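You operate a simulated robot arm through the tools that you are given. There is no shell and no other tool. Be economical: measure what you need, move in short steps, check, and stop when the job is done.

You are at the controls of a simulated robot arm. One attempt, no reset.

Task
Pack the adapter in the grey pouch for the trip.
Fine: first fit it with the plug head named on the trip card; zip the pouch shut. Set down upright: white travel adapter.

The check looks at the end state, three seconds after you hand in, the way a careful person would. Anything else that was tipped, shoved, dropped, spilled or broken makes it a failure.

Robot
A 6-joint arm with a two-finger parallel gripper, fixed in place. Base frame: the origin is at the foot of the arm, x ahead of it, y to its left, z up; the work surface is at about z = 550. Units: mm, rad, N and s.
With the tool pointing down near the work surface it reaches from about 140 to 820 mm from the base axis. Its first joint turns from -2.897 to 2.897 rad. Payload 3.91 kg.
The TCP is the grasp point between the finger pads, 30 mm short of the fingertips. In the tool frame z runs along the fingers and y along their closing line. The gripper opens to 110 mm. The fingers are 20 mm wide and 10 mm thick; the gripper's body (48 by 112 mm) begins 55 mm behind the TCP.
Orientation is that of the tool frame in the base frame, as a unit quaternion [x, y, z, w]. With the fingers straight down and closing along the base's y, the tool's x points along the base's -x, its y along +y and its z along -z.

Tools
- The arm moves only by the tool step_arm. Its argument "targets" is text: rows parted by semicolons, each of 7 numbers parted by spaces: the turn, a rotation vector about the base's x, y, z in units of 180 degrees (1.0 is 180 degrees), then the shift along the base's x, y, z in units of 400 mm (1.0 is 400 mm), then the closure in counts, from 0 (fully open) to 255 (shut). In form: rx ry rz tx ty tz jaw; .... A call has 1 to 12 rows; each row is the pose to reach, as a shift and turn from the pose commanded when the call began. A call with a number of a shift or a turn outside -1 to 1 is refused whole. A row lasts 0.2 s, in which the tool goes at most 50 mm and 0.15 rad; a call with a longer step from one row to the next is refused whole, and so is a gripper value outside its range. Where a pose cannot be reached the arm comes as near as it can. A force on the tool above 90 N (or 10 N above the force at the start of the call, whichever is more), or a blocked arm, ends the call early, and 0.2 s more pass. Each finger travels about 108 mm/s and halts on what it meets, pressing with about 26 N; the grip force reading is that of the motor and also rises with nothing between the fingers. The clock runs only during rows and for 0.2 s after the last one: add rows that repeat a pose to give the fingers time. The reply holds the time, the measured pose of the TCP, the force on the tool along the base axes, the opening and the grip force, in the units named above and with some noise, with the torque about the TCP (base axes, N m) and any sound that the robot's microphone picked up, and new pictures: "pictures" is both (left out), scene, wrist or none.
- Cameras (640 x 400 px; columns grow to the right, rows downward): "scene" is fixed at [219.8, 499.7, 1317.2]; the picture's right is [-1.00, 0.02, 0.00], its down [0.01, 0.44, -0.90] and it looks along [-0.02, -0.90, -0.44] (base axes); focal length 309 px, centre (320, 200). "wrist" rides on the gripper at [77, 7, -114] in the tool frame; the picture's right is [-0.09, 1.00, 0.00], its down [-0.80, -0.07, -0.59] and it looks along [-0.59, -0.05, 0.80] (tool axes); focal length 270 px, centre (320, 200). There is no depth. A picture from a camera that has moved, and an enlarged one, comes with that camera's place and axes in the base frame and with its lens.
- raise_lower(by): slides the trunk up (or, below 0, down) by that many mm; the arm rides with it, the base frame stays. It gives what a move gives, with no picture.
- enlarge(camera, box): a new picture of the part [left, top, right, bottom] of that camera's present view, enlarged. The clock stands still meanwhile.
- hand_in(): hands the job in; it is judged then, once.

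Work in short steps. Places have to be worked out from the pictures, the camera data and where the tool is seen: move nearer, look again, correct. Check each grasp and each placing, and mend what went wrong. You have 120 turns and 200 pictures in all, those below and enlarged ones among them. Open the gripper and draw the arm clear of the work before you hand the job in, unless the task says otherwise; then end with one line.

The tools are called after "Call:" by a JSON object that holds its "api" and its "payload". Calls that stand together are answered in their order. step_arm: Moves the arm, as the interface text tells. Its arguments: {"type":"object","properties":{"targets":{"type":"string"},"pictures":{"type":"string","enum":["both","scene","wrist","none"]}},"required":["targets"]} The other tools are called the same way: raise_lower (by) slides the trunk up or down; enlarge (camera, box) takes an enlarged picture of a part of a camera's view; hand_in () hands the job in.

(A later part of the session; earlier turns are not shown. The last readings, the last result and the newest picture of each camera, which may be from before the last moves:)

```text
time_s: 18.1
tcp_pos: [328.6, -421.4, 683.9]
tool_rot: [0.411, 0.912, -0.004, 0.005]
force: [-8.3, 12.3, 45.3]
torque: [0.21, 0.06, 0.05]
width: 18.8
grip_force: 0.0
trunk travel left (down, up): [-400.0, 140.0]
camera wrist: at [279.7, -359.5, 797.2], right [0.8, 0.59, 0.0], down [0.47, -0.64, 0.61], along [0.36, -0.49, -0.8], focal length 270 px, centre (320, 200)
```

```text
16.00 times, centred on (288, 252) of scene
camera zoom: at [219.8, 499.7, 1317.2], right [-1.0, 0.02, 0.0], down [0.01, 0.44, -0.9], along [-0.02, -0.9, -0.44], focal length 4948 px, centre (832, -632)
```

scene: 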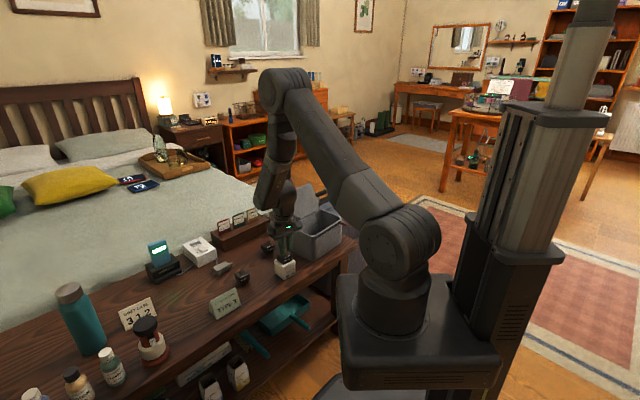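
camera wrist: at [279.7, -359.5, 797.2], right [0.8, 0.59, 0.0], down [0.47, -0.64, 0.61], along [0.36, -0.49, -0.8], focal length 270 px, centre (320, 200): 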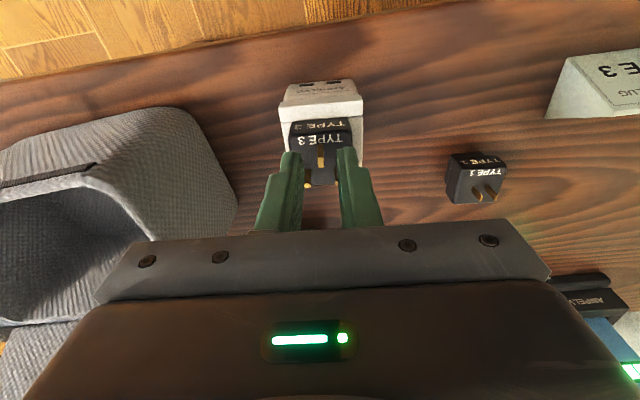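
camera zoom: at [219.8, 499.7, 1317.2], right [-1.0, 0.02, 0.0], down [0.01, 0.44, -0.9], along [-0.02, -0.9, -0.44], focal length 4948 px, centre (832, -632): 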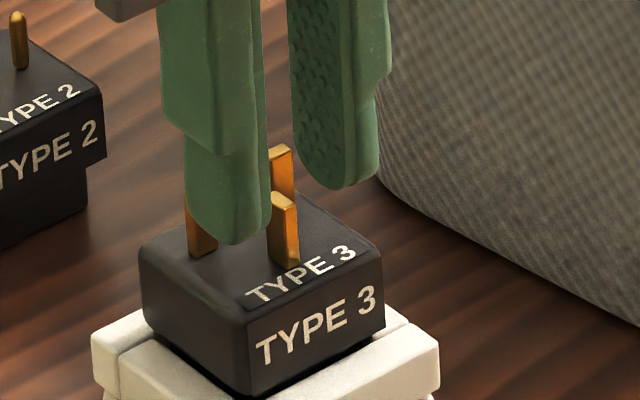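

Unclear what is touching; the gripper body might be near the pouch. I rise clear first.

Call:
{"api": "step_arm", "payload": {"targets": "0 0 0 0 0 0.03 211; 0 0 0 0 0 0.1 211; 0 0 0 0 0 0.2 211; 0 0 0 0 0 0.2 211"}}

Call:
{"api": "enlarge", "payload": {"camera": "scene", "box": [272, 247, 304, 267]}}

Call:
{"api": "enlarge", "payload": {"camera": "wrist", "box": [260, 40, 380, 115]}}

```text
time_s: 19.1
tcp_pos: [327.9, -423.7, 761.2]
tool_rot: [0.412, 0.911, -0.004, 0.004]
force: [0.3, 0.5, 0.3]
torque: [-0.04, 0.01, 0.0]
width: 19.0
grip_force: 0.1
trunk travel left (down, up): [-400.0, 140.0]
camera wrist: at [281.1, -361.8, 875.2], right [0.8, 0.59, 0.0], down [0.47, -0.64, 0.6], along [0.36, -0.49, -0.8], focal length 270 px, centre (320, 200)
```

scene: 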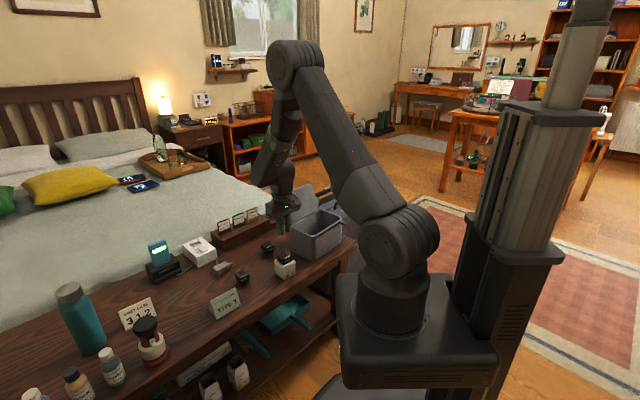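
wrist: 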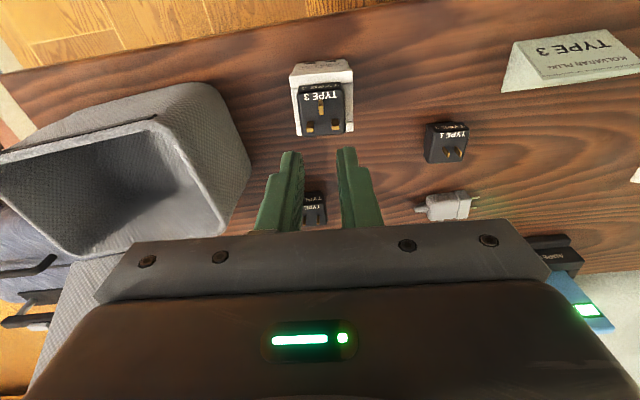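

```text
16.00 times, centred on (288, 257) of scene
camera zoom: at [219.8, 499.7, 1317.2], right [-1.0, 0.02, 0.0], down [0.01, 0.44, -0.9], along [-0.02, -0.9, -0.44], focal length 4948 px, centre (832, -712)
```

zoom: 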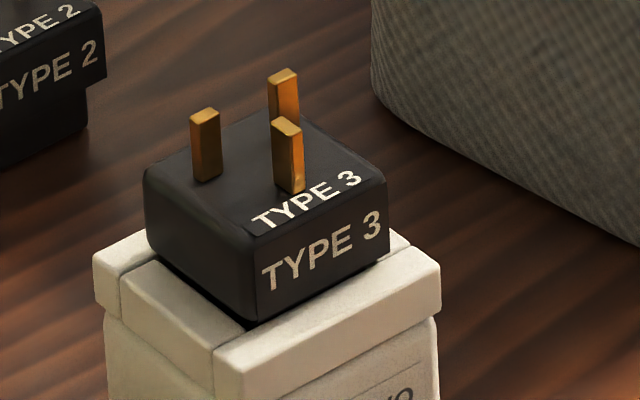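

```text
5.33 times, centred on (320, 78) of wrist
camera zoom: at [281.1, -361.8, 875.2], right [0.8, 0.59, 0.0], down [0.47, -0.64, 0.6], along [0.36, -0.49, -0.8], focal length 1442 px, centre (320, 853)
```

zoom: 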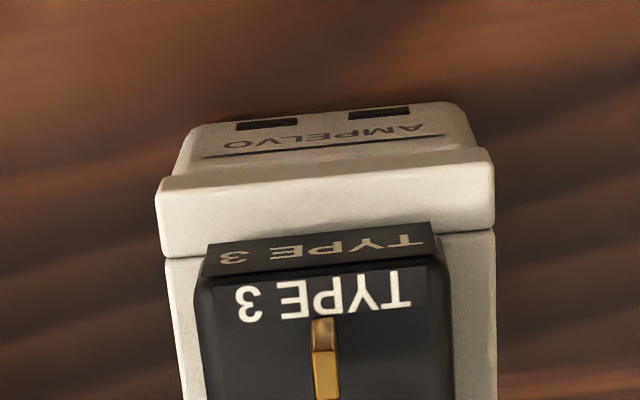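

The plug is still properly in; it only slid within its clearance. The gripper body's left end is close to the pouch, so I measure the pouch now.

Call:
{"api": "enlarge", "payload": {"camera": "wrist", "box": [0, 60, 320, 260]}}

Call:
{"api": "enlarge", "payload": {"camera": "scene", "box": [280, 180, 376, 240]}}

Call:
{"api": "enlarge", "payload": {"camera": "scene", "box": [280, 215, 376, 275]}}

```text
2.00 times, centred on (160, 160) of wrist
camera zoom: at [281.1, -361.8, 875.2], right [0.8, 0.59, 0.0], down [0.47, -0.64, 0.6], along [0.36, -0.49, -0.8], focal length 541 px, centre (640, 280)
```

zoom: 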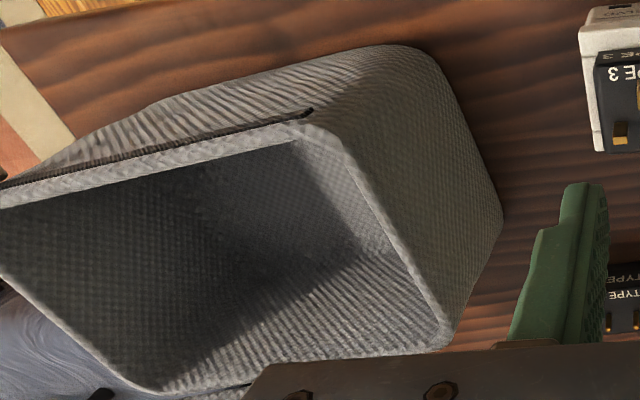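

```text
6.67 times, centred on (328, 210) of scene
camera zoom: at [219.8, 499.7, 1317.2], right [-1.0, 0.02, 0.0], down [0.01, 0.44, -0.9], along [-0.02, -0.9, -0.44], focal length 2062 px, centre (267, 133)
```

zoom: 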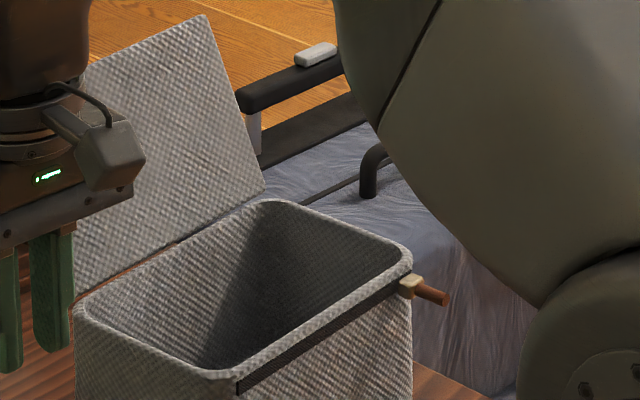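

```text
6.67 times, centred on (328, 245) of scene
camera zoom: at [219.8, 499.7, 1317.2], right [-1.0, 0.02, 0.0], down [0.01, 0.44, -0.9], along [-0.02, -0.9, -0.44], focal length 2062 px, centre (267, -100)
```

zoom: 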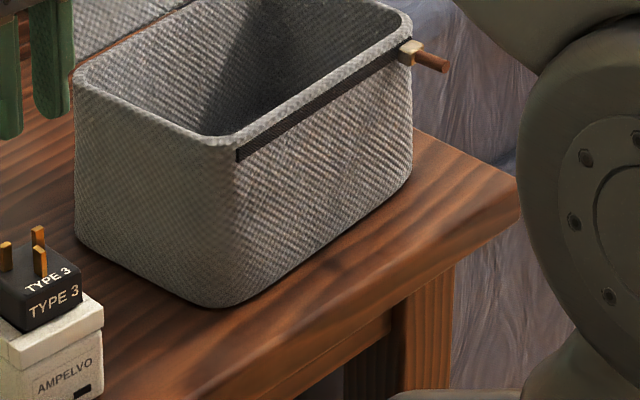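

The pouch's rim is about z 658, centre near (209,-621), long axis at about 49.5°. Next I level the tool, centre over the adapter at about (334,-427) and descend with the jaws at 85 mm to grip it by its sides.

Call:
{"api": "step_arm", "payload": {"targets": "0.0034 0.0013 0 0.0158 -0.0088 0 58; 0.0034 0.0013 0 0.0158 -0.0088 -0.06 58; 0.0034 0.0013 0 0.0158 -0.0088 -0.15 58; 0.0034 0.0013 0 0.0158 -0.0088 -0.24 58; 0.0034 0.0013 0 0.0158 -0.0088 -0.24 58"}}

Call:
{"api": "enlarge", "payload": {"camera": "scene", "box": [256, 227, 320, 267]}}

```text
time_s: 20.3
tcp_pos: [335.9, -427.7, 663.4]
tool_rot: [0.41, 0.912, 0.001, 0.0]
force: [1.1, 0.2, -0.5]
torque: [0.02, -0.02, 0.03]
width: 85.0
grip_force: 0.0
trunk travel left (down, up): [-400.0, 140.0]
camera wrist: at [288.0, -367.1, 779.3], right [0.8, 0.59, 0.0], down [0.48, -0.65, 0.59], along [0.35, -0.48, -0.8], focal length 270 px, centre (320, 200)
```

scene: 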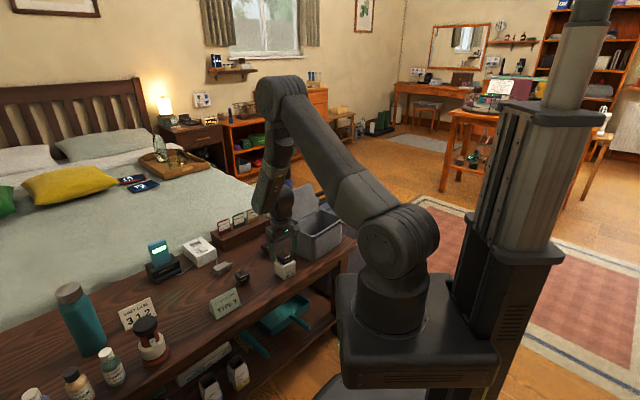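
wrist: 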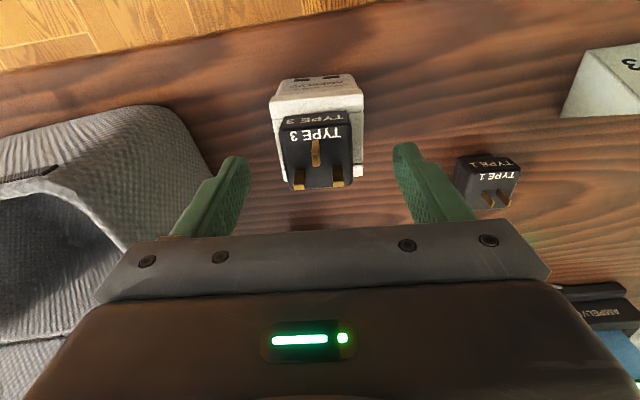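

```text
10.00 times, centred on (288, 247) of scene
camera zoom: at [219.8, 499.7, 1317.2], right [-1.0, 0.02, 0.0], down [0.01, 0.44, -0.9], along [-0.02, -0.9, -0.44], focal length 3092 px, centre (640, -270)
```

zoom: 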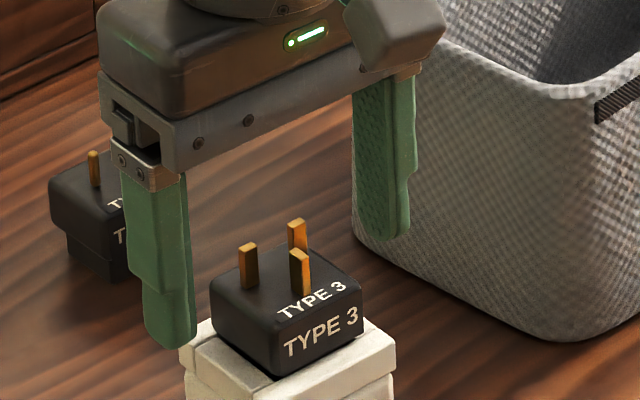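

Fingers straddle the adapter with clearance. I descend to TCP about 607 and close gently.

Call:
{"api": "step_arm", "payload": {"targets": "0 0 0 0 0 -0.07 58; 0 0 0 0 0 -0.12 58; 0 0 0 0 0 -0.14 58; 0 0 0 0 0 -0.14 58; 0 0 0 0 0 -0.14 90; 0 0 0 0 0 -0.14 110; 0 0 0 0 0 -0.14 140; 0 0 0 0 0 -0.14 160; 0 0 0 0 0 -0.14 160"}}

Call:
{"api": "enlarge", "payload": {"camera": "scene", "box": [256, 232, 320, 272]}}

Call:
{"api": "enlarge", "payload": {"camera": "wrist", "box": [240, 90, 400, 190]}}

```text
time_s: 22.3
tcp_pos: [334.8, -425.8, 608.9]
tool_rot: [0.41, 0.912, 0.001, -0.001]
force: [-2.1, 0.5, -0.4]
torque: [-0.02, 0.02, 0.02]
width: 57.7
grip_force: 26.2
trunk travel left (down, up): [-400.0, 140.0]
camera wrist: at [287.9, -366.7, 723.6], right [0.8, 0.59, 0.0], down [0.48, -0.65, 0.59], along [0.35, -0.48, -0.8], focal length 270 px, centre (320, 200)
```

scene: 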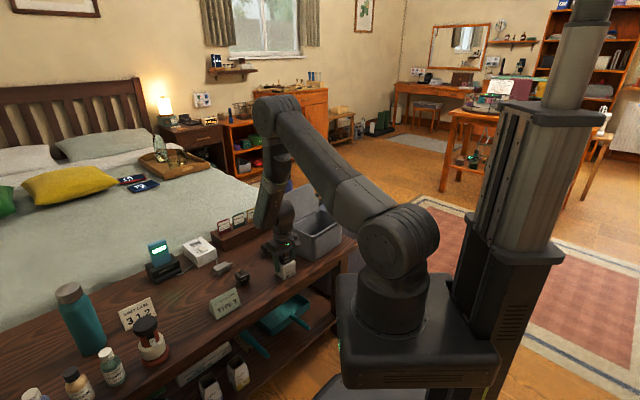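
wrist: 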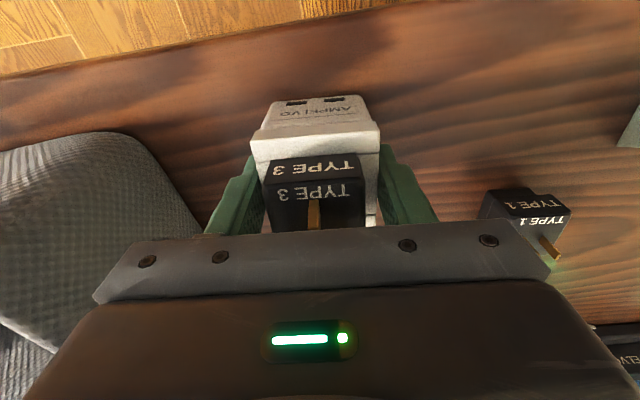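

```text
10.00 times, centred on (288, 252) of scene
camera zoom: at [219.8, 499.7, 1317.2], right [-1.0, 0.02, 0.0], down [0.01, 0.44, -0.9], along [-0.02, -0.9, -0.44], focal length 3092 px, centre (640, -320)
```

zoom: 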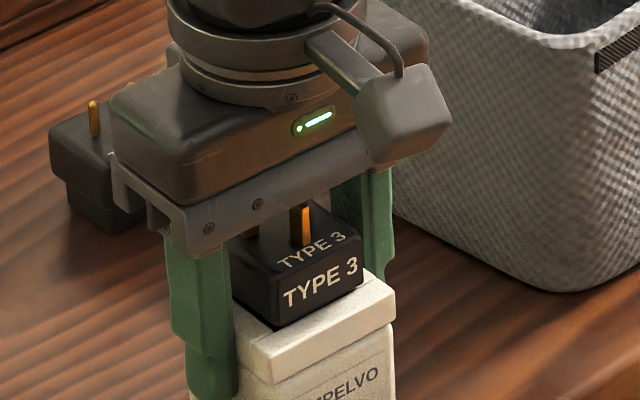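

```text
4.00 times, centred on (320, 140) of wrist
camera zoom: at [287.9, -366.7, 723.6], right [0.8, 0.59, 0.0], down [0.48, -0.65, 0.59], along [0.35, -0.48, -0.8], focal length 1081 px, centre (320, 440)
```

zoom: 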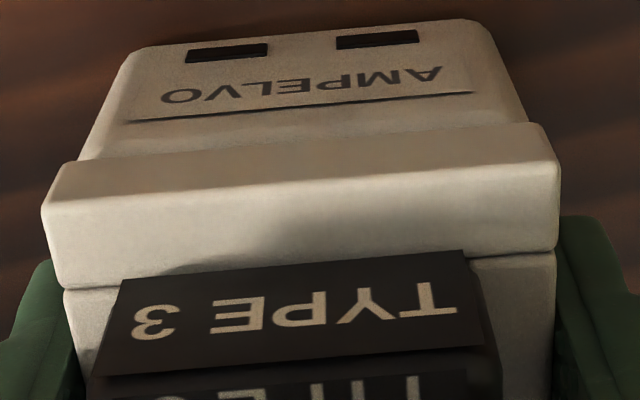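

Gripped at 57.7 mm. I lift 132 mm and carry it over the pouch centre, turning the tool 8° to match the pouch.

Call:
{"api": "step_arm", "payload": {"targets": "0 0 0 0 0 0.05 160; 0 0 0 0 0 0.14 160; 0 0 0 0 0 0.24 160; 0 0 0 0 0 0.33 160; 0 0 0.01 -0.06 -0.09 0.33 160; 0 0 0.02 -0.12 -0.18 0.33 160; 0 0 0.03 -0.18 -0.275 0.33 160; 0 0 0.04 -0.245 -0.37 0.33 160; 0 0 0.044 -0.29 -0.44 0.33 160; 0 0 0.044 -0.3125 -0.4875 0.33 160; 0 0 0.044 -0.3125 -0.4875 0.33 160"}}

Call:
{"api": "enlarge", "payload": {"camera": "scene", "box": [280, 195, 376, 255]}}

```text
time_s: 24.7
tcp_pos: [209.7, -621.7, 742.1]
tool_rot: [0.346, 0.938, 0.001, 0.0]
force: [-0.6, 0.1, -2.1]
torque: [0.0, 0.01, -0.03]
width: 57.7
grip_force: 26.4
trunk travel left (down, up): [-400.0, 140.0]
camera wrist: at [154.8, -569.4, 857.3], right [0.71, 0.7, 0.0], down [0.56, -0.58, 0.59], along [0.42, -0.42, -0.81], focal length 270 px, centre (320, 200)
```

scene: 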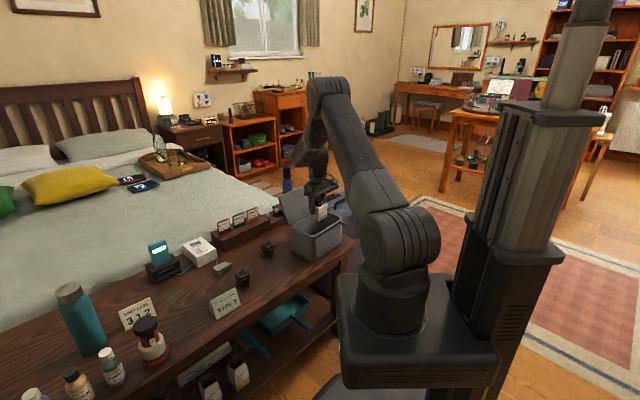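
wrist: 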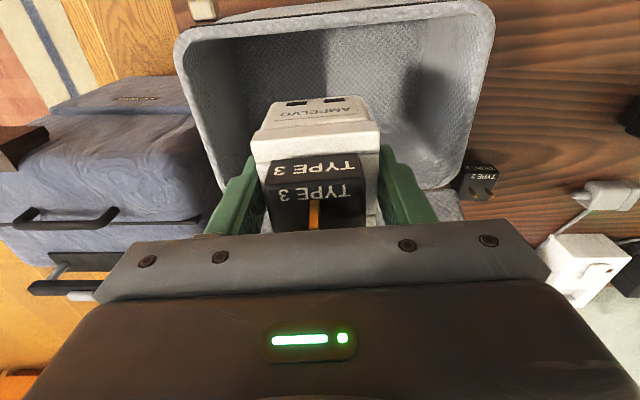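

```text
6.67 times, centred on (328, 225) of scene
camera zoom: at [219.8, 499.7, 1317.2], right [-1.0, 0.02, 0.0], down [0.01, 0.44, -0.9], along [-0.02, -0.9, -0.44], focal length 2062 px, centre (267, 33)
```

zoom: 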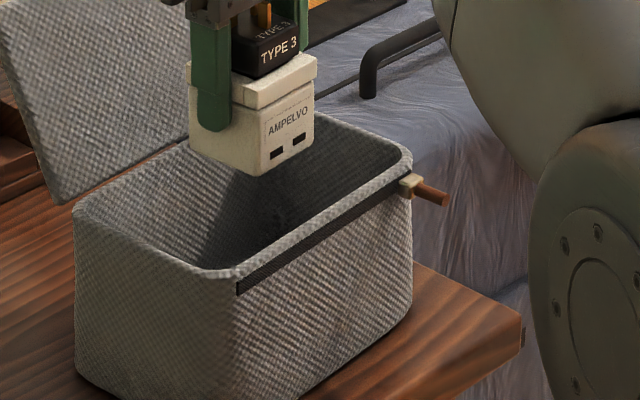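

The pouch centre is about 12 mm further along the closing axis. I shift there and lower the adapter to just above the floor.

Call:
{"api": "step_arm", "payload": {"targets": "0 0 0 0.0195 0.0228 0 160; 0 0 0 0.0195 0.0228 -0.09 160; 0 0 0 0.0195 0.0228 -0.18 160; 0 0 0 0.0195 0.0228 -0.26 160; 0 0 0 0.0195 0.0228 -0.305 160; 0 0 0 0.0195 0.0228 -0.305 160"}}

Call:
{"api": "enlarge", "payload": {"camera": "scene", "box": [280, 195, 376, 255]}}

```text
time_s: 26.1
tcp_pos: [217.1, -612.9, 619.5]
tool_rot: [0.346, 0.938, 0.001, 0.0]
force: [0.2, 0.8, -2.7]
torque: [0.03, 0.02, 0.02]
width: 58.1
grip_force: 25.5
trunk travel left (down, up): [-400.0, 140.0]
camera wrist: at [162.3, -560.0, 734.2], right [0.71, 0.7, 0.0], down [0.56, -0.58, 0.59], along [0.42, -0.42, -0.8], focal length 270 px, centre (320, 200)
```

scene: 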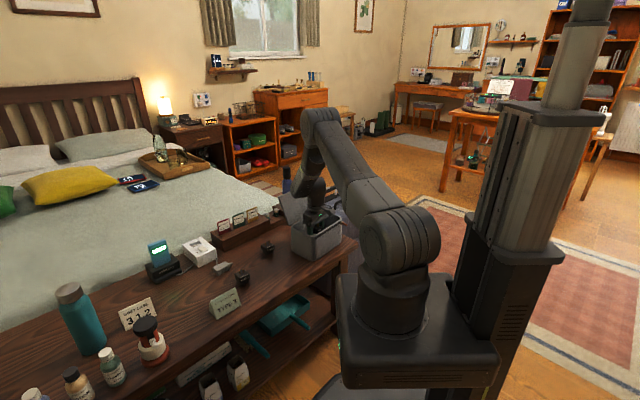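
wrist: 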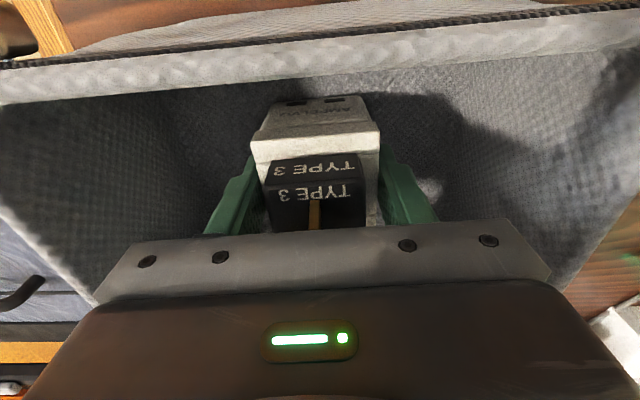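

```text
6.67 times, centred on (328, 225) of scene
camera zoom: at [219.8, 499.7, 1317.2], right [-1.0, 0.02, 0.0], down [0.01, 0.44, -0.9], along [-0.02, -0.9, -0.44], focal length 2062 px, centre (267, 33)
```

zoom: 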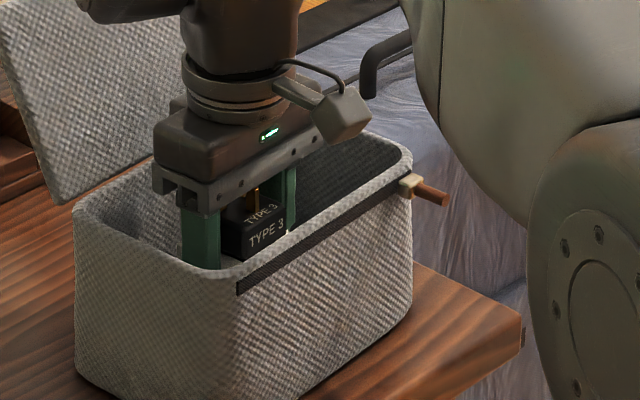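

Inside the pouch with room. I lower in small steps to feel the floor.

Call:
{"api": "step_arm", "payload": {"targets": "0 0 0 0 0 -0.004 160; 0 0 0 0 0 -0.008 160; 0 0 0 0 0 -0.012 160; 0 0 0 0 0 -0.015 160; 0 0 0 0 0 -0.015 160", "pictures": "none"}}

```text
time_s: 27.3
tcp_pos: [217.5, -612.7, 616.9]
tool_rot: [0.347, 0.938, -0.001, 0.002]
force: [-0.4, 1.3, 23.2]
torque: [0.16, 0.07, -0.01]
width: 58.0
grip_force: 25.8
trunk travel left (down, up): [-400.0, 140.0]
```

Floor contact at TCP about 617. I ease off, open, and rise out.

Call:
{"api": "step_arm", "payload": {"targets": "0 0 0 0 0 0.006 160; 0 0 0 0 0 0.007 120; 0 0 0 0 0 0.007 80; 0 0 0 0 0 0.007 80; 0 0 0 0 0 0.05 80; 0 0 0 0 0 0.15 80; 0 0 0 0 0 0.25 80; 0 0 0 0 0 0.36 80; 0 0 0 0 0 0.36 80"}}

Call:
{"api": "enlarge", "payload": {"camera": "scene", "box": [280, 195, 376, 255]}}

Call:
{"api": "enlarge", "payload": {"camera": "wrist", "box": [160, 0, 480, 200]}}

```text
time_s: 29.3
tcp_pos: [216.3, -612.2, 759.4]
tool_rot: [0.347, 0.938, 0.001, -0.001]
force: [-0.2, -0.2, -0.3]
torque: [-0.03, 0.01, 0.0]
width: 75.4
grip_force: 0.1
trunk travel left (down, up): [-400.0, 140.0]
camera wrist: at [162.3, -559.7, 873.6], right [0.71, 0.7, 0.0], down [0.56, -0.58, 0.59], along [0.42, -0.42, -0.8], focal length 270 px, centre (320, 200)
```

scene: 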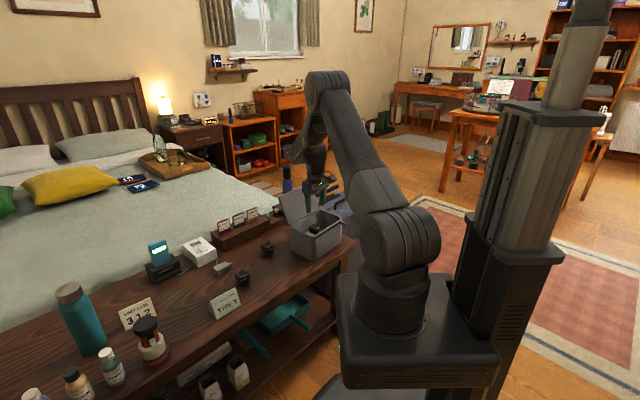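
wrist: 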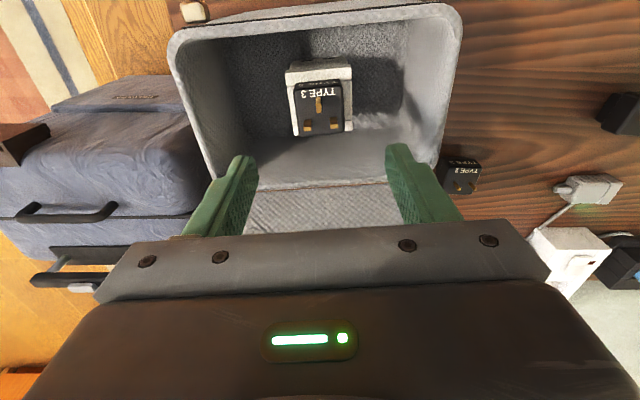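

```text
6.67 times, centred on (328, 225) of scene
camera zoom: at [219.8, 499.7, 1317.2], right [-1.0, 0.02, 0.0], down [0.01, 0.44, -0.9], along [-0.02, -0.9, -0.44], focal length 2062 px, centre (267, 33)
```

zoom: 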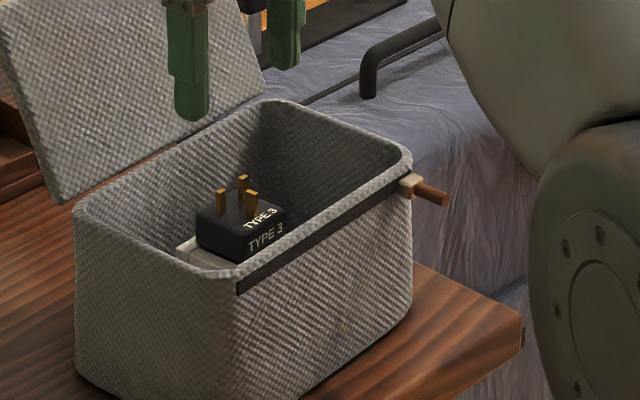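

```text
2.00 times, centred on (320, 100) of wrist
camera zoom: at [162.3, -559.7, 873.6], right [0.71, 0.7, 0.0], down [0.56, -0.58, 0.59], along [0.42, -0.42, -0.8], focal length 541 px, centre (320, 400)
```

zoom: 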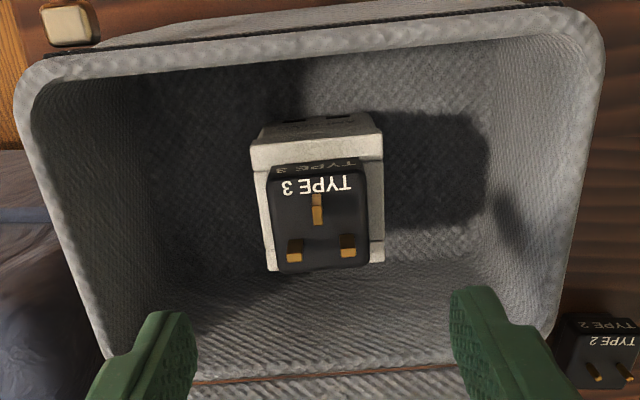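

The adapter stands upright in the pouch. To close the lid I go behind it: close the fingers, rise, move about 137 mm outward past the lid's top edge, then look before descending.

Call:
{"api": "step_arm", "payload": {"targets": "0 0 0 0 0 0.12 160; 0 0 0 0 0 0.23 255; 0 0 0 0.06 -0.05 0.26 255; 0 0 0 0.14 -0.12 0.26 255; 0 0 0 0.22 -0.188 0.26 255; 0 0 0 0.27 -0.231 0.26 255; 0 0 0 0.27 -0.231 0.26 255"}}

Call:
{"api": "enlarge", "payload": {"camera": "scene", "box": [256, 155, 368, 225]}}

```text
time_s: 30.9
tcp_pos: [325.9, -704.7, 861.1]
tool_rot: [0.347, 0.938, 0.001, -0.001]
force: [0.0, -0.7, -0.2]
torque: [0.01, 0.02, -0.01]
width: 0.0
grip_force: 26.1
trunk travel left (down, up): [-400.0, 140.0]
camera wrist: at [271.2, -651.6, 976.2], right [0.71, 0.7, 0.0], down [0.56, -0.58, 0.59], along [0.42, -0.42, -0.81], focal length 270 px, centre (320, 200)
```

scene: 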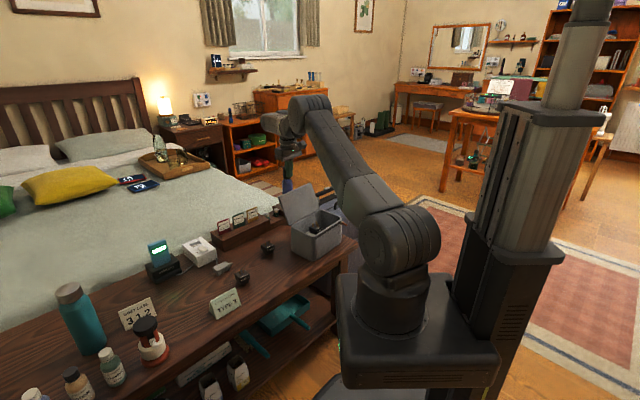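
wrist: 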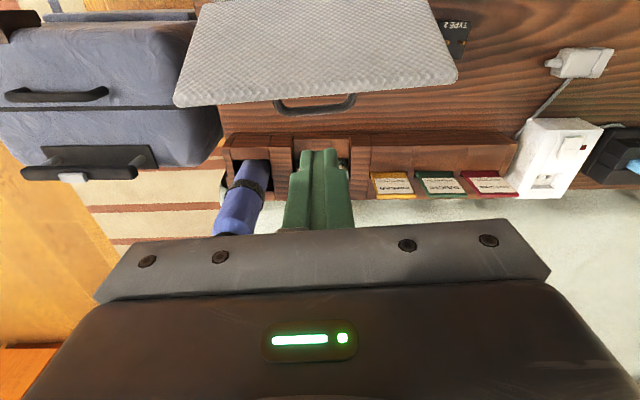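

```text
5.71 times, centred on (312, 190) of scene
camera zoom: at [219.8, 499.7, 1317.2], right [-1.0, 0.02, 0.0], down [0.01, 0.44, -0.9], along [-0.02, -0.9, -0.44], focal length 1767 px, centre (366, 257)
```

zoom: 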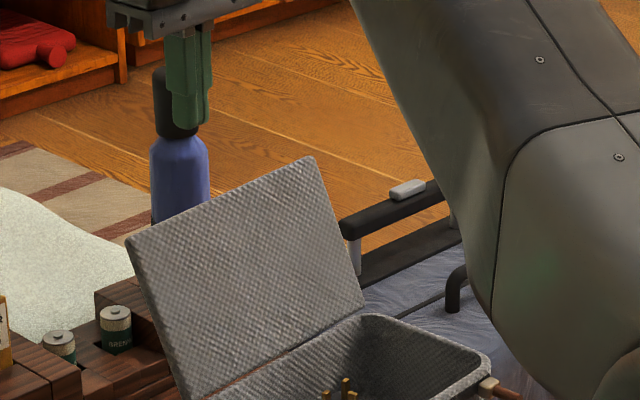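

There is a carry handle on the lid's back at the middle. I shift 55 mm sideways to clear it and descend behind the lid so the tips are below its top edge.

Call:
{"api": "step_arm", "payload": {"targets": "0 0 0 0.045 0.052 0 255; 0 0 0 0.089 0.1045 0 255; 0 0 0 0.089 0.1045 -0.1 255; 0 0 0 0.089 0.1045 -0.19 255; 0 0 0 0.089 0.1045 -0.215 255; 0 0 0 0.089 0.1045 -0.215 255"}}

Call:
{"api": "enlarge", "payload": {"camera": "scene", "box": [256, 165, 368, 235]}}

```text
time_s: 32.3
tcp_pos: [361.4, -662.9, 776.2]
tool_rot: [0.346, 0.938, 0.001, 0.0]
force: [0.6, 0.2, -1.1]
torque: [-0.01, 0.0, -0.02]
width: 0.0
grip_force: 26.1
trunk travel left (down, up): [-400.0, 140.0]
camera wrist: at [306.3, -609.7, 890.6], right [0.71, 0.7, 0.0], down [0.56, -0.58, 0.59], along [0.42, -0.42, -0.8], focal length 270 px, centre (320, 200)
```

scene: 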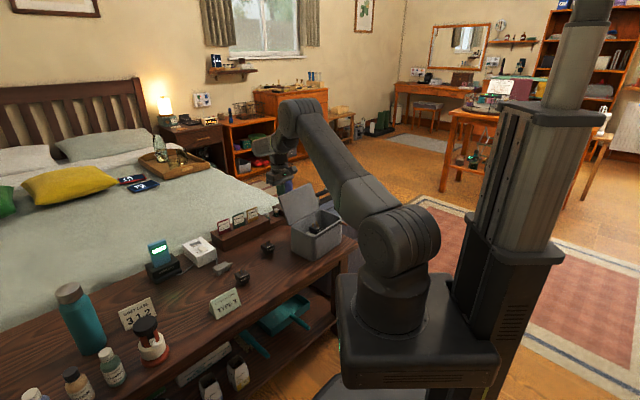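
wrist: 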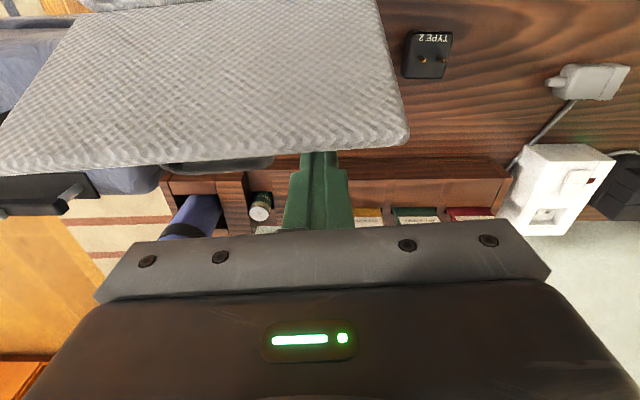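

```text
5.71 times, centred on (312, 200) of scene
camera zoom: at [219.8, 499.7, 1317.2], right [-1.0, 0.02, 0.0], down [0.01, 0.44, -0.9], along [-0.02, -0.9, -0.44], focal length 1767 px, centre (366, 200)
```

zoom: 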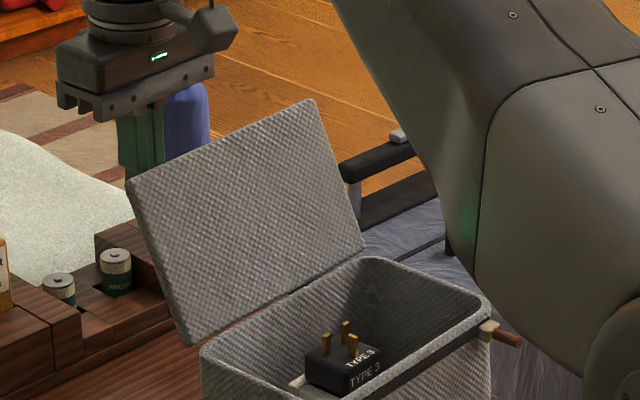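

The fingers are behind the lid. I push inward slowly along the pouch's short axis, watching the force.

Call:
{"api": "step_arm", "payload": {"targets": "0 0 0 -0.019 0.0162 0 255; 0 0 0 -0.038 0.0325 0 255; 0 0 0 -0.057 0.0487 0 255; 0 0 0 -0.076 0.065 0 255; 0 0 0 -0.095 0.0811 0 255; 0 0 0 -0.114 0.0974 0 255; 0 0 0 -0.133 0.1136 0 255"}}

Call:
{"api": "enlarge", "payload": {"camera": "scene", "box": [256, 165, 368, 235]}}

```text
time_s: 33.9
tcp_pos: [308.1, -617.7, 774.6]
tool_rot: [0.347, 0.938, 0.002, -0.001]
force: [0.0, -0.1, -0.4]
torque: [0.0, 0.0, -0.02]
width: 0.1
grip_force: 26.3
trunk travel left (down, up): [-400.0, 140.0]
camera wrist: at [253.0, -564.2, 890.3], right [0.71, 0.7, 0.0], down [0.56, -0.58, 0.59], along [0.42, -0.42, -0.81], focal length 270 px, centre (320, 200)
```

scene: 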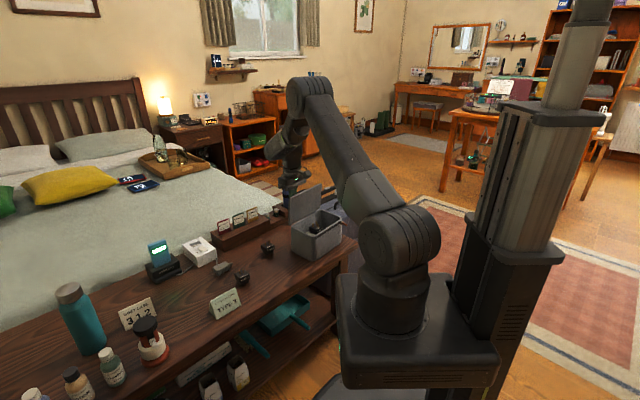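
wrist: 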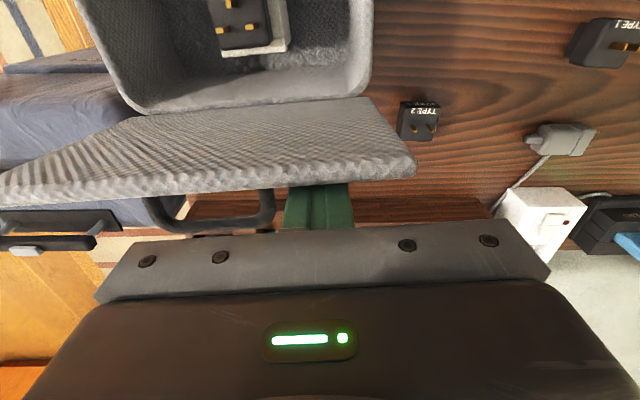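

```text
5.71 times, centred on (312, 200) of scene
camera zoom: at [219.8, 499.7, 1317.2], right [-1.0, 0.02, 0.0], down [0.01, 0.44, -0.9], along [-0.02, -0.9, -0.44], focal length 1767 px, centre (366, 200)
```

zoom: 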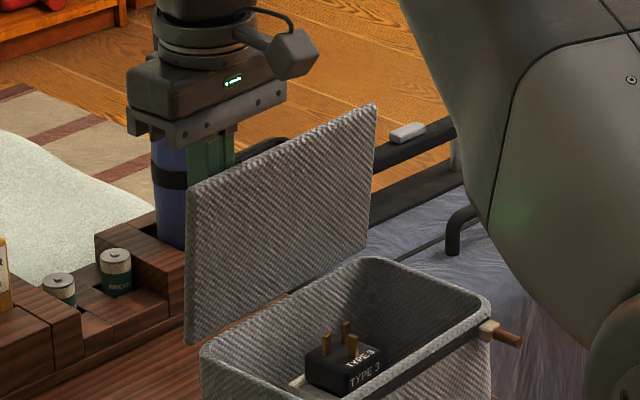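

The lid is near vertical. I continue pushing it over toward the front edge.

Call:
{"api": "step_arm", "payload": {"targets": "0 0 0 -0.019 0.0162 0 255; 0 0 0 -0.038 0.0325 0 255; 0 0 0 -0.057 0.0487 0 255; 0 0 0 -0.076 0.065 0 255; 0 0 0 -0.095 0.0811 0 255; 0 0 0 -0.114 0.0974 0 255; 0 0 0 -0.133 0.1136 0 255; 0 0 0 -0.152 0.13 0 255"}}

Call:
{"api": "enlarge", "payload": {"camera": "scene", "box": [266, 175, 378, 245]}}

```text
time_s: 35.7
tcp_pos: [247.3, -564.4, 775.0]
tool_rot: [0.347, 0.938, 0.0, -0.001]
force: [0.0, 0.2, 0.6]
torque: [0.01, 0.0, 0.0]
width: 0.2
grip_force: 26.2
trunk travel left (down, up): [-400.0, 140.0]
camera wrist: at [192.2, -512.3, 890.6], right [0.72, 0.7, 0.0], down [0.56, -0.58, 0.59], along [0.42, -0.42, -0.81], focal length 270 px, centre (320, 200)
```

scene: 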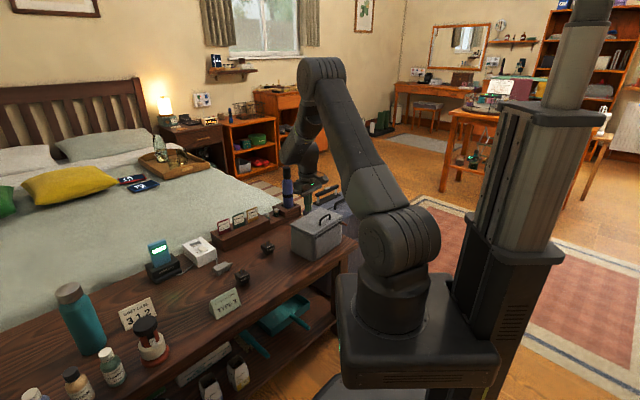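
wrist: 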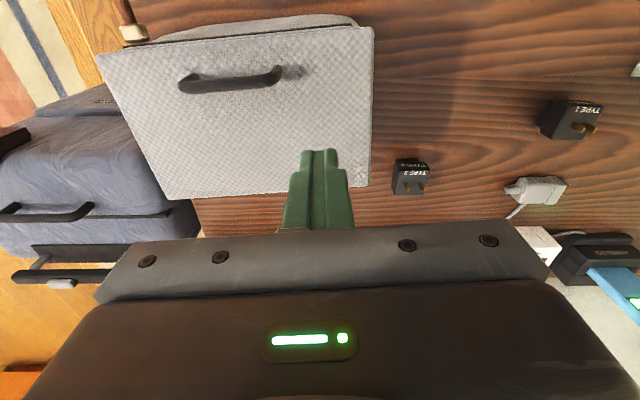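

```text
5.71 times, centred on (322, 210) of scene
camera zoom: at [219.8, 499.7, 1317.2], right [-1.0, 0.02, 0.0], down [0.01, 0.44, -0.9], along [-0.02, -0.9, -0.44], focal length 1767 px, centre (309, 143)
```

zoom: 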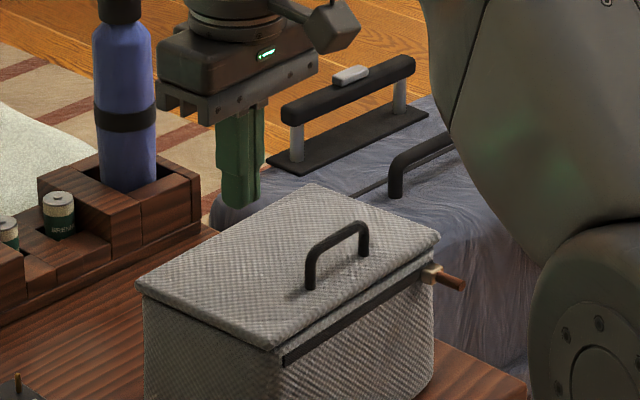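

The lid swung shut. Next is the zip: the slider with a brown peg is at the front-left corner, near (95,-640). I hover above it for a close look.

Call:
{"api": "step_arm", "payload": {"targets": "0 0 0 -0.08 -0.037 0.03 255; 0 0 0 -0.16 -0.075 0.03 255; 0 0 0 -0.24 -0.112 0.03 200; 0 0 0 -0.32 -0.15 0.03 180; 0 0 0 -0.3875 -0.185 0.0125 180; 0 0 0 -0.3875 -0.185 0.0125 180"}}

Call:
{"api": "enlarge", "payload": {"camera": "wrist", "box": [240, 40, 400, 140]}}

Call:
{"api": "enlarge", "payload": {"camera": "scene", "box": [290, 200, 370, 250]}}

```text
time_s: 37.1
tcp_pos: [92.9, -640.0, 778.6]
tool_rot: [0.347, 0.938, 0.002, 0.001]
force: [-0.6, -0.6, 0.1]
torque: [0.0, 0.03, -0.01]
width: 32.1
grip_force: 0.0
trunk travel left (down, up): [-400.0, 140.0]
camera wrist: at [38.0, -586.1, 894.8], right [0.71, 0.7, 0.0], down [0.56, -0.58, 0.59], along [0.42, -0.42, -0.8], focal length 270 px, centre (320, 200)
```

scene: 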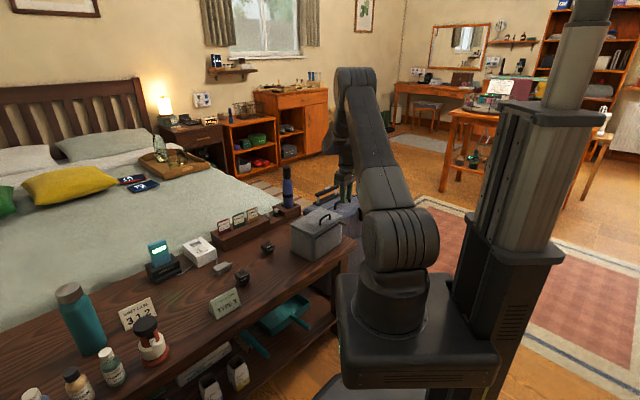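
wrist: 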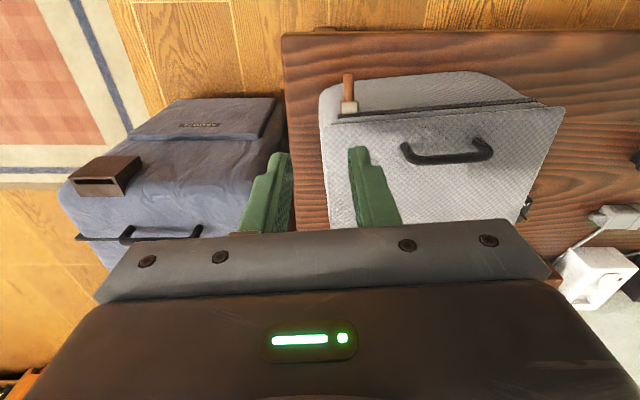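

```text
4.00 times, centred on (320, 90) of wrist
camera zoom: at [38.0, -586.1, 894.8], right [0.71, 0.7, 0.0], down [0.56, -0.58, 0.59], along [0.42, -0.42, -0.8], focal length 1081 px, centre (320, 640)
```

zoom: 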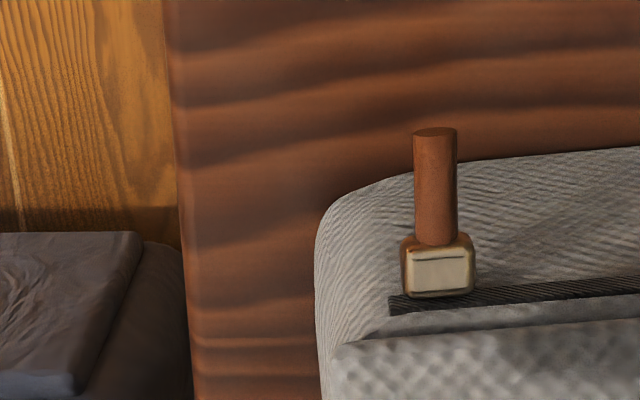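

```text
8.00 times, centred on (330, 225) of scene
camera zoom: at [219.8, 499.7, 1317.2], right [-1.0, 0.02, 0.0], down [0.01, 0.44, -0.9], along [-0.02, -0.9, -0.44], focal length 2474 px, centre (240, 0)
```

zoom: 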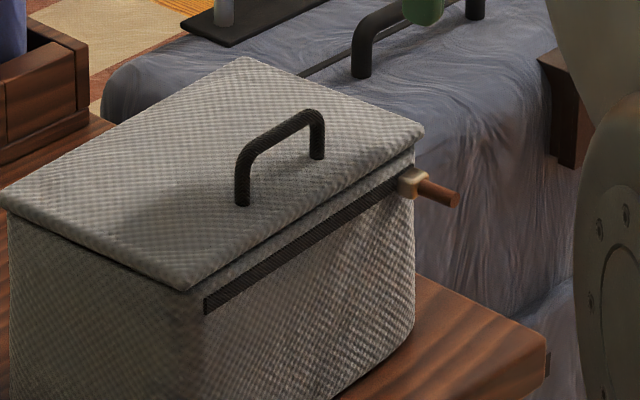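

The peg points out of the front face, about 18 mm inward and 27 mm along the closing axis from the TCP, z about 655. I move over it and come down partway to verify.

Call:
{"api": "step_arm", "payload": {"targets": "0 0 0 0.0088 0.0795 0 180; 0 0 0 0.0088 0.0795 -0.08 180; 0 0 0 0.0088 0.0795 -0.14 180; 0 0 0 0.0088 0.0795 -0.14 180"}}

Call:
{"api": "enlarge", "payload": {"camera": "wrist", "box": [240, 60, 400, 160]}}

Call:
{"api": "enlarge", "payload": {"camera": "scene", "box": [310, 200, 374, 240]}}

```text
time_s: 38.1
tcp_pos: [97.4, -607.3, 724.0]
tool_rot: [0.347, 0.938, 0.001, 0.0]
force: [0.3, 0.1, 0.1]
torque: [-0.01, -0.04, -0.02]
width: 32.3
grip_force: 0.1
trunk travel left (down, up): [-400.0, 140.0]
camera wrist: at [41.6, -554.3, 839.4], right [0.71, 0.7, 0.0], down [0.56, -0.58, 0.59], along [0.42, -0.42, -0.8], focal length 270 px, centre (320, 200)
```

scene: 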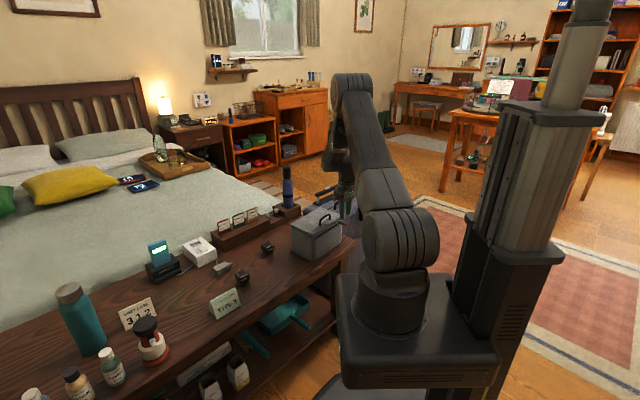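
wrist: 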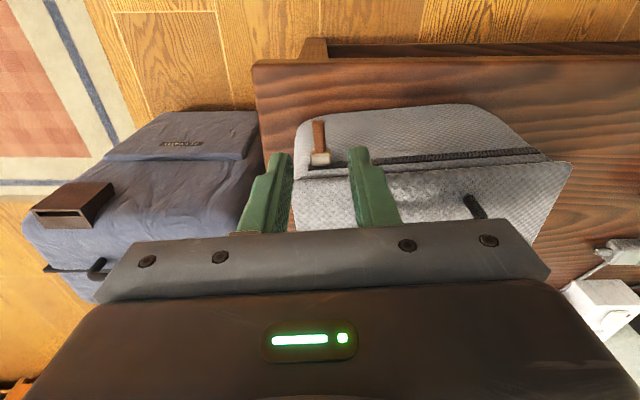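

```text
4.00 times, centred on (320, 110) of wrist
camera zoom: at [41.6, -554.3, 839.4], right [0.71, 0.7, 0.0], down [0.56, -0.58, 0.59], along [0.42, -0.42, -0.8], focal length 1081 px, centre (320, 560)
```

zoom: 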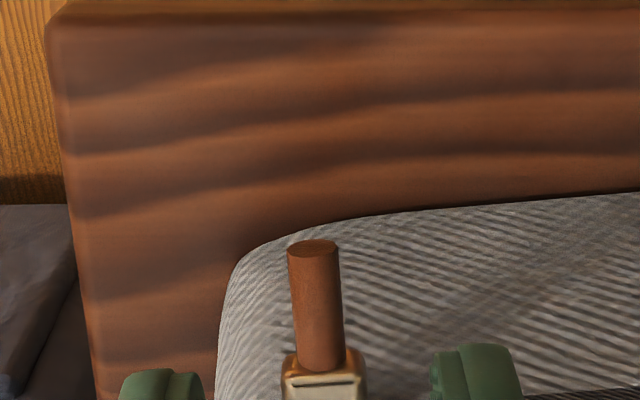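

```text
10.00 times, centred on (342, 220) of scene
camera zoom: at [219.8, 499.7, 1317.2], right [-1.0, 0.02, 0.0], down [0.01, 0.44, -0.9], along [-0.02, -0.9, -0.44], focal length 3092 px, centre (100, 0)
```

zoom: 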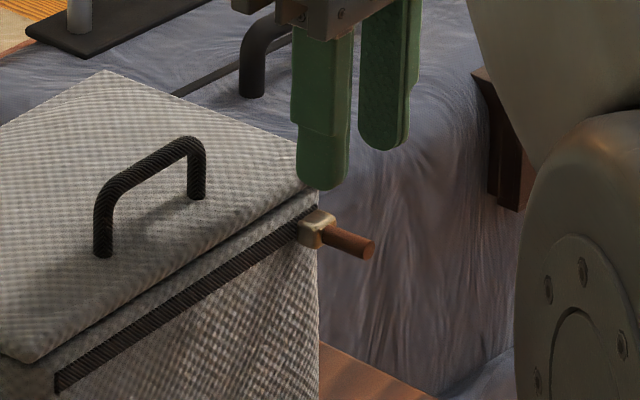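

Peg centred between the fingers at z about 650. I descend so the pads surround it and close.

Call:
{"api": "step_arm", "payload": {"targets": "0 0 0 0 0 -0.08 180; 0 0 0 0 0 -0.13 180; 0 0 0 0 0 -0.155 180; 0 0 0 0 0 -0.155 180; 0 0 0 0 0 -0.155 210; 0 0 0 0 0 -0.155 240; 0 0 0 0 0 -0.155 250; 0 0 0 0 0 -0.155 250"}}

Call:
{"api": "enlarge", "payload": {"camera": "scene", "box": [310, 200, 374, 240]}}

```text
time_s: 39.9
tcp_pos: [96.6, -608.0, 662.5]
tool_rot: [0.348, 0.938, 0.001, 0.0]
force: [-0.5, -0.2, -0.2]
torque: [0.0, -0.03, -0.11]
width: 7.8
grip_force: 26.2
trunk travel left (down, up): [-400.0, 140.0]
camera wrist: at [41.2, -554.7, 777.5], right [0.71, 0.7, 0.0], down [0.56, -0.58, 0.59], along [0.42, -0.42, -0.8], focal length 270 px, centre (320, 200)
```

scene: 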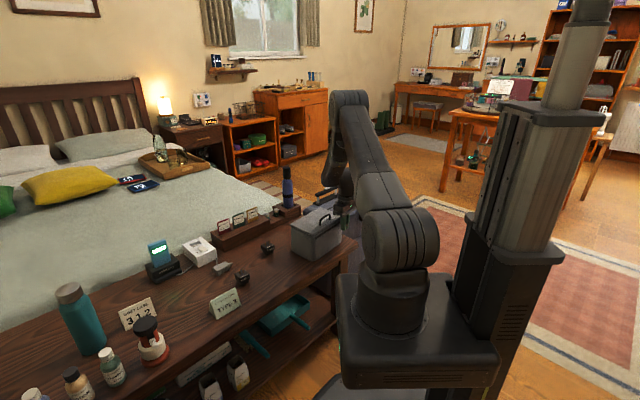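
wrist: 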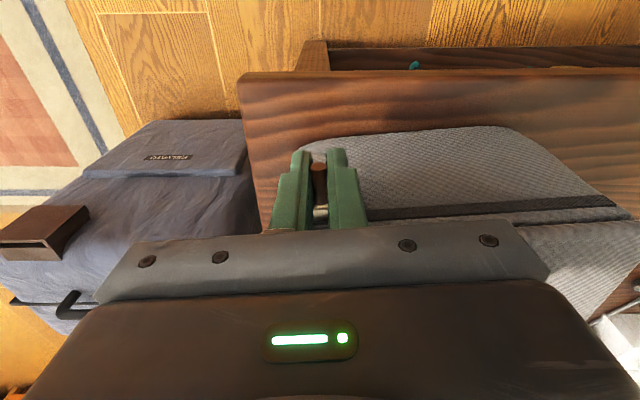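

```text
10.00 times, centred on (342, 220) of scene
camera zoom: at [219.8, 499.7, 1317.2], right [-1.0, 0.02, 0.0], down [0.01, 0.44, -0.9], along [-0.02, -0.9, -0.44], focal length 3092 px, centre (100, 0)
```

zoom: 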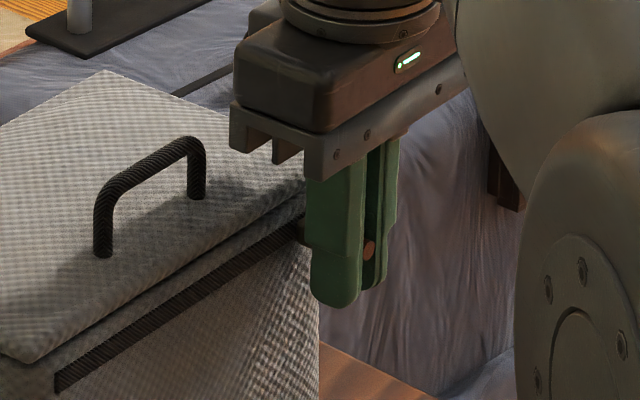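

The peg is gripped (7.8 mm). I pull the slider along the track, first 24 mm to feel the resistance.

Call:
{"api": "step_arm", "payload": {"targets": "0 0 0 0.0096 0.0115 0 250; 0 0 0 0.0192 0.023 0 250; 0 0 0 0.0288 0.0346 0 250; 0 0 0 0.0384 0.0461 0 250", "pictures": "scene"}}

Call:
{"api": "enlarge", "payload": {"camera": "scene", "box": [280, 195, 376, 255]}}

```text
time_s: 40.9
tcp_pos: [111.5, -589.7, 662.4]
tool_rot: [0.347, 0.938, 0.001, 0.0]
force: [2.1, -2.4, 0.2]
torque: [-0.07, -0.03, -0.15]
width: 7.7
grip_force: 25.8
trunk travel left (down, up): [-400.0, 140.0]
```

scene: 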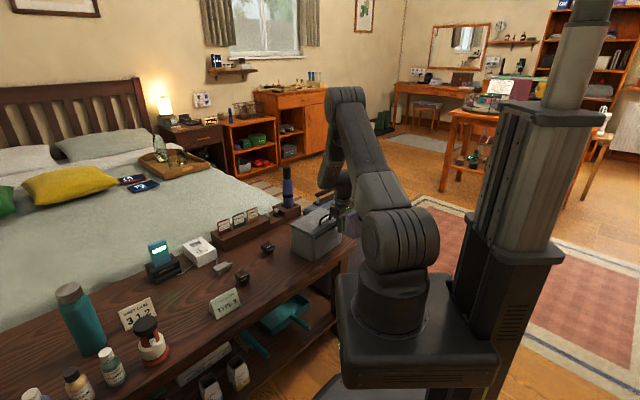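

```text
6.67 times, centred on (328, 225) of scene
camera zoom: at [219.8, 499.7, 1317.2], right [-1.0, 0.02, 0.0], down [0.01, 0.44, -0.9], along [-0.02, -0.9, -0.44], focal length 2062 px, centre (267, 33)
```

zoom: 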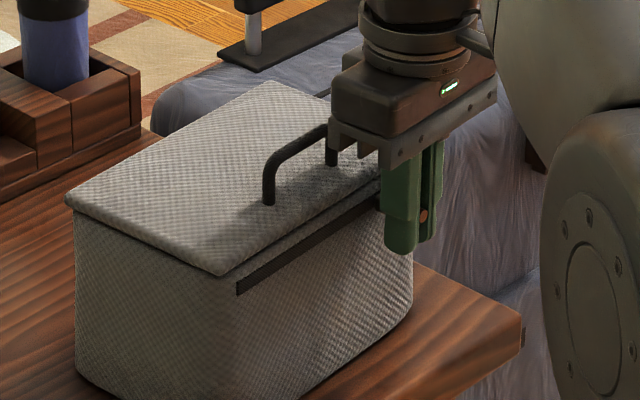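

It slides with little force. I continue 96 mm along the track.

Call:
{"api": "step_arm", "payload": {"targets": "0 0 0 0.0195 0.0228 0 250; 0 0 0 0.039 0.0456 0 250; 0 0 0 0.0585 0.0684 0 250; 0 0 0 0.078 0.0912 0 250; 0 0 0 0.0975 0.114 0 250; 0 0 0 0.117 0.1368 0 250; 0 0 0 0.1365 0.1596 0 250; 0 0 0 0.156 0.1824 0 250", "pictures": "none"}}

Call:
{"api": "enlarge", "payload": {"camera": "scene", "box": [280, 195, 376, 255]}}

```text
time_s: 42.7
tcp_pos: [174.5, -517.1, 662.7]
tool_rot: [0.347, 0.938, 0.002, -0.001]
force: [2.1, -2.8, 1.1]
torque: [0.0, 0.02, 0.07]
width: 7.6
grip_force: 25.8
trunk travel left (down, up): [-400.0, 140.0]
```

```text
6.67 times, centred on (328, 225) of scene
camera zoom: at [219.8, 499.7, 1317.2], right [-1.0, 0.02, 0.0], down [0.01, 0.44, -0.9], along [-0.02, -0.9, -0.44], focal length 2062 px, centre (267, 33)
```

zoom: 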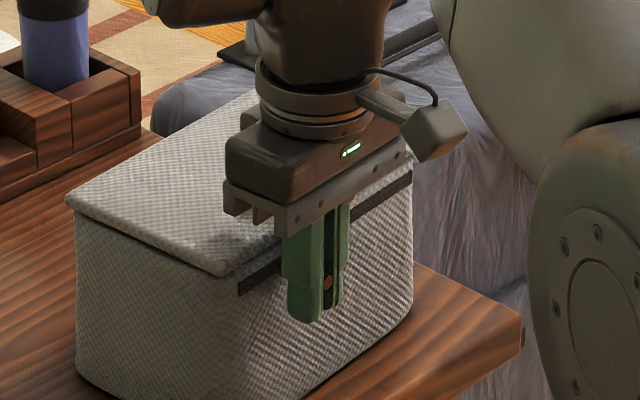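

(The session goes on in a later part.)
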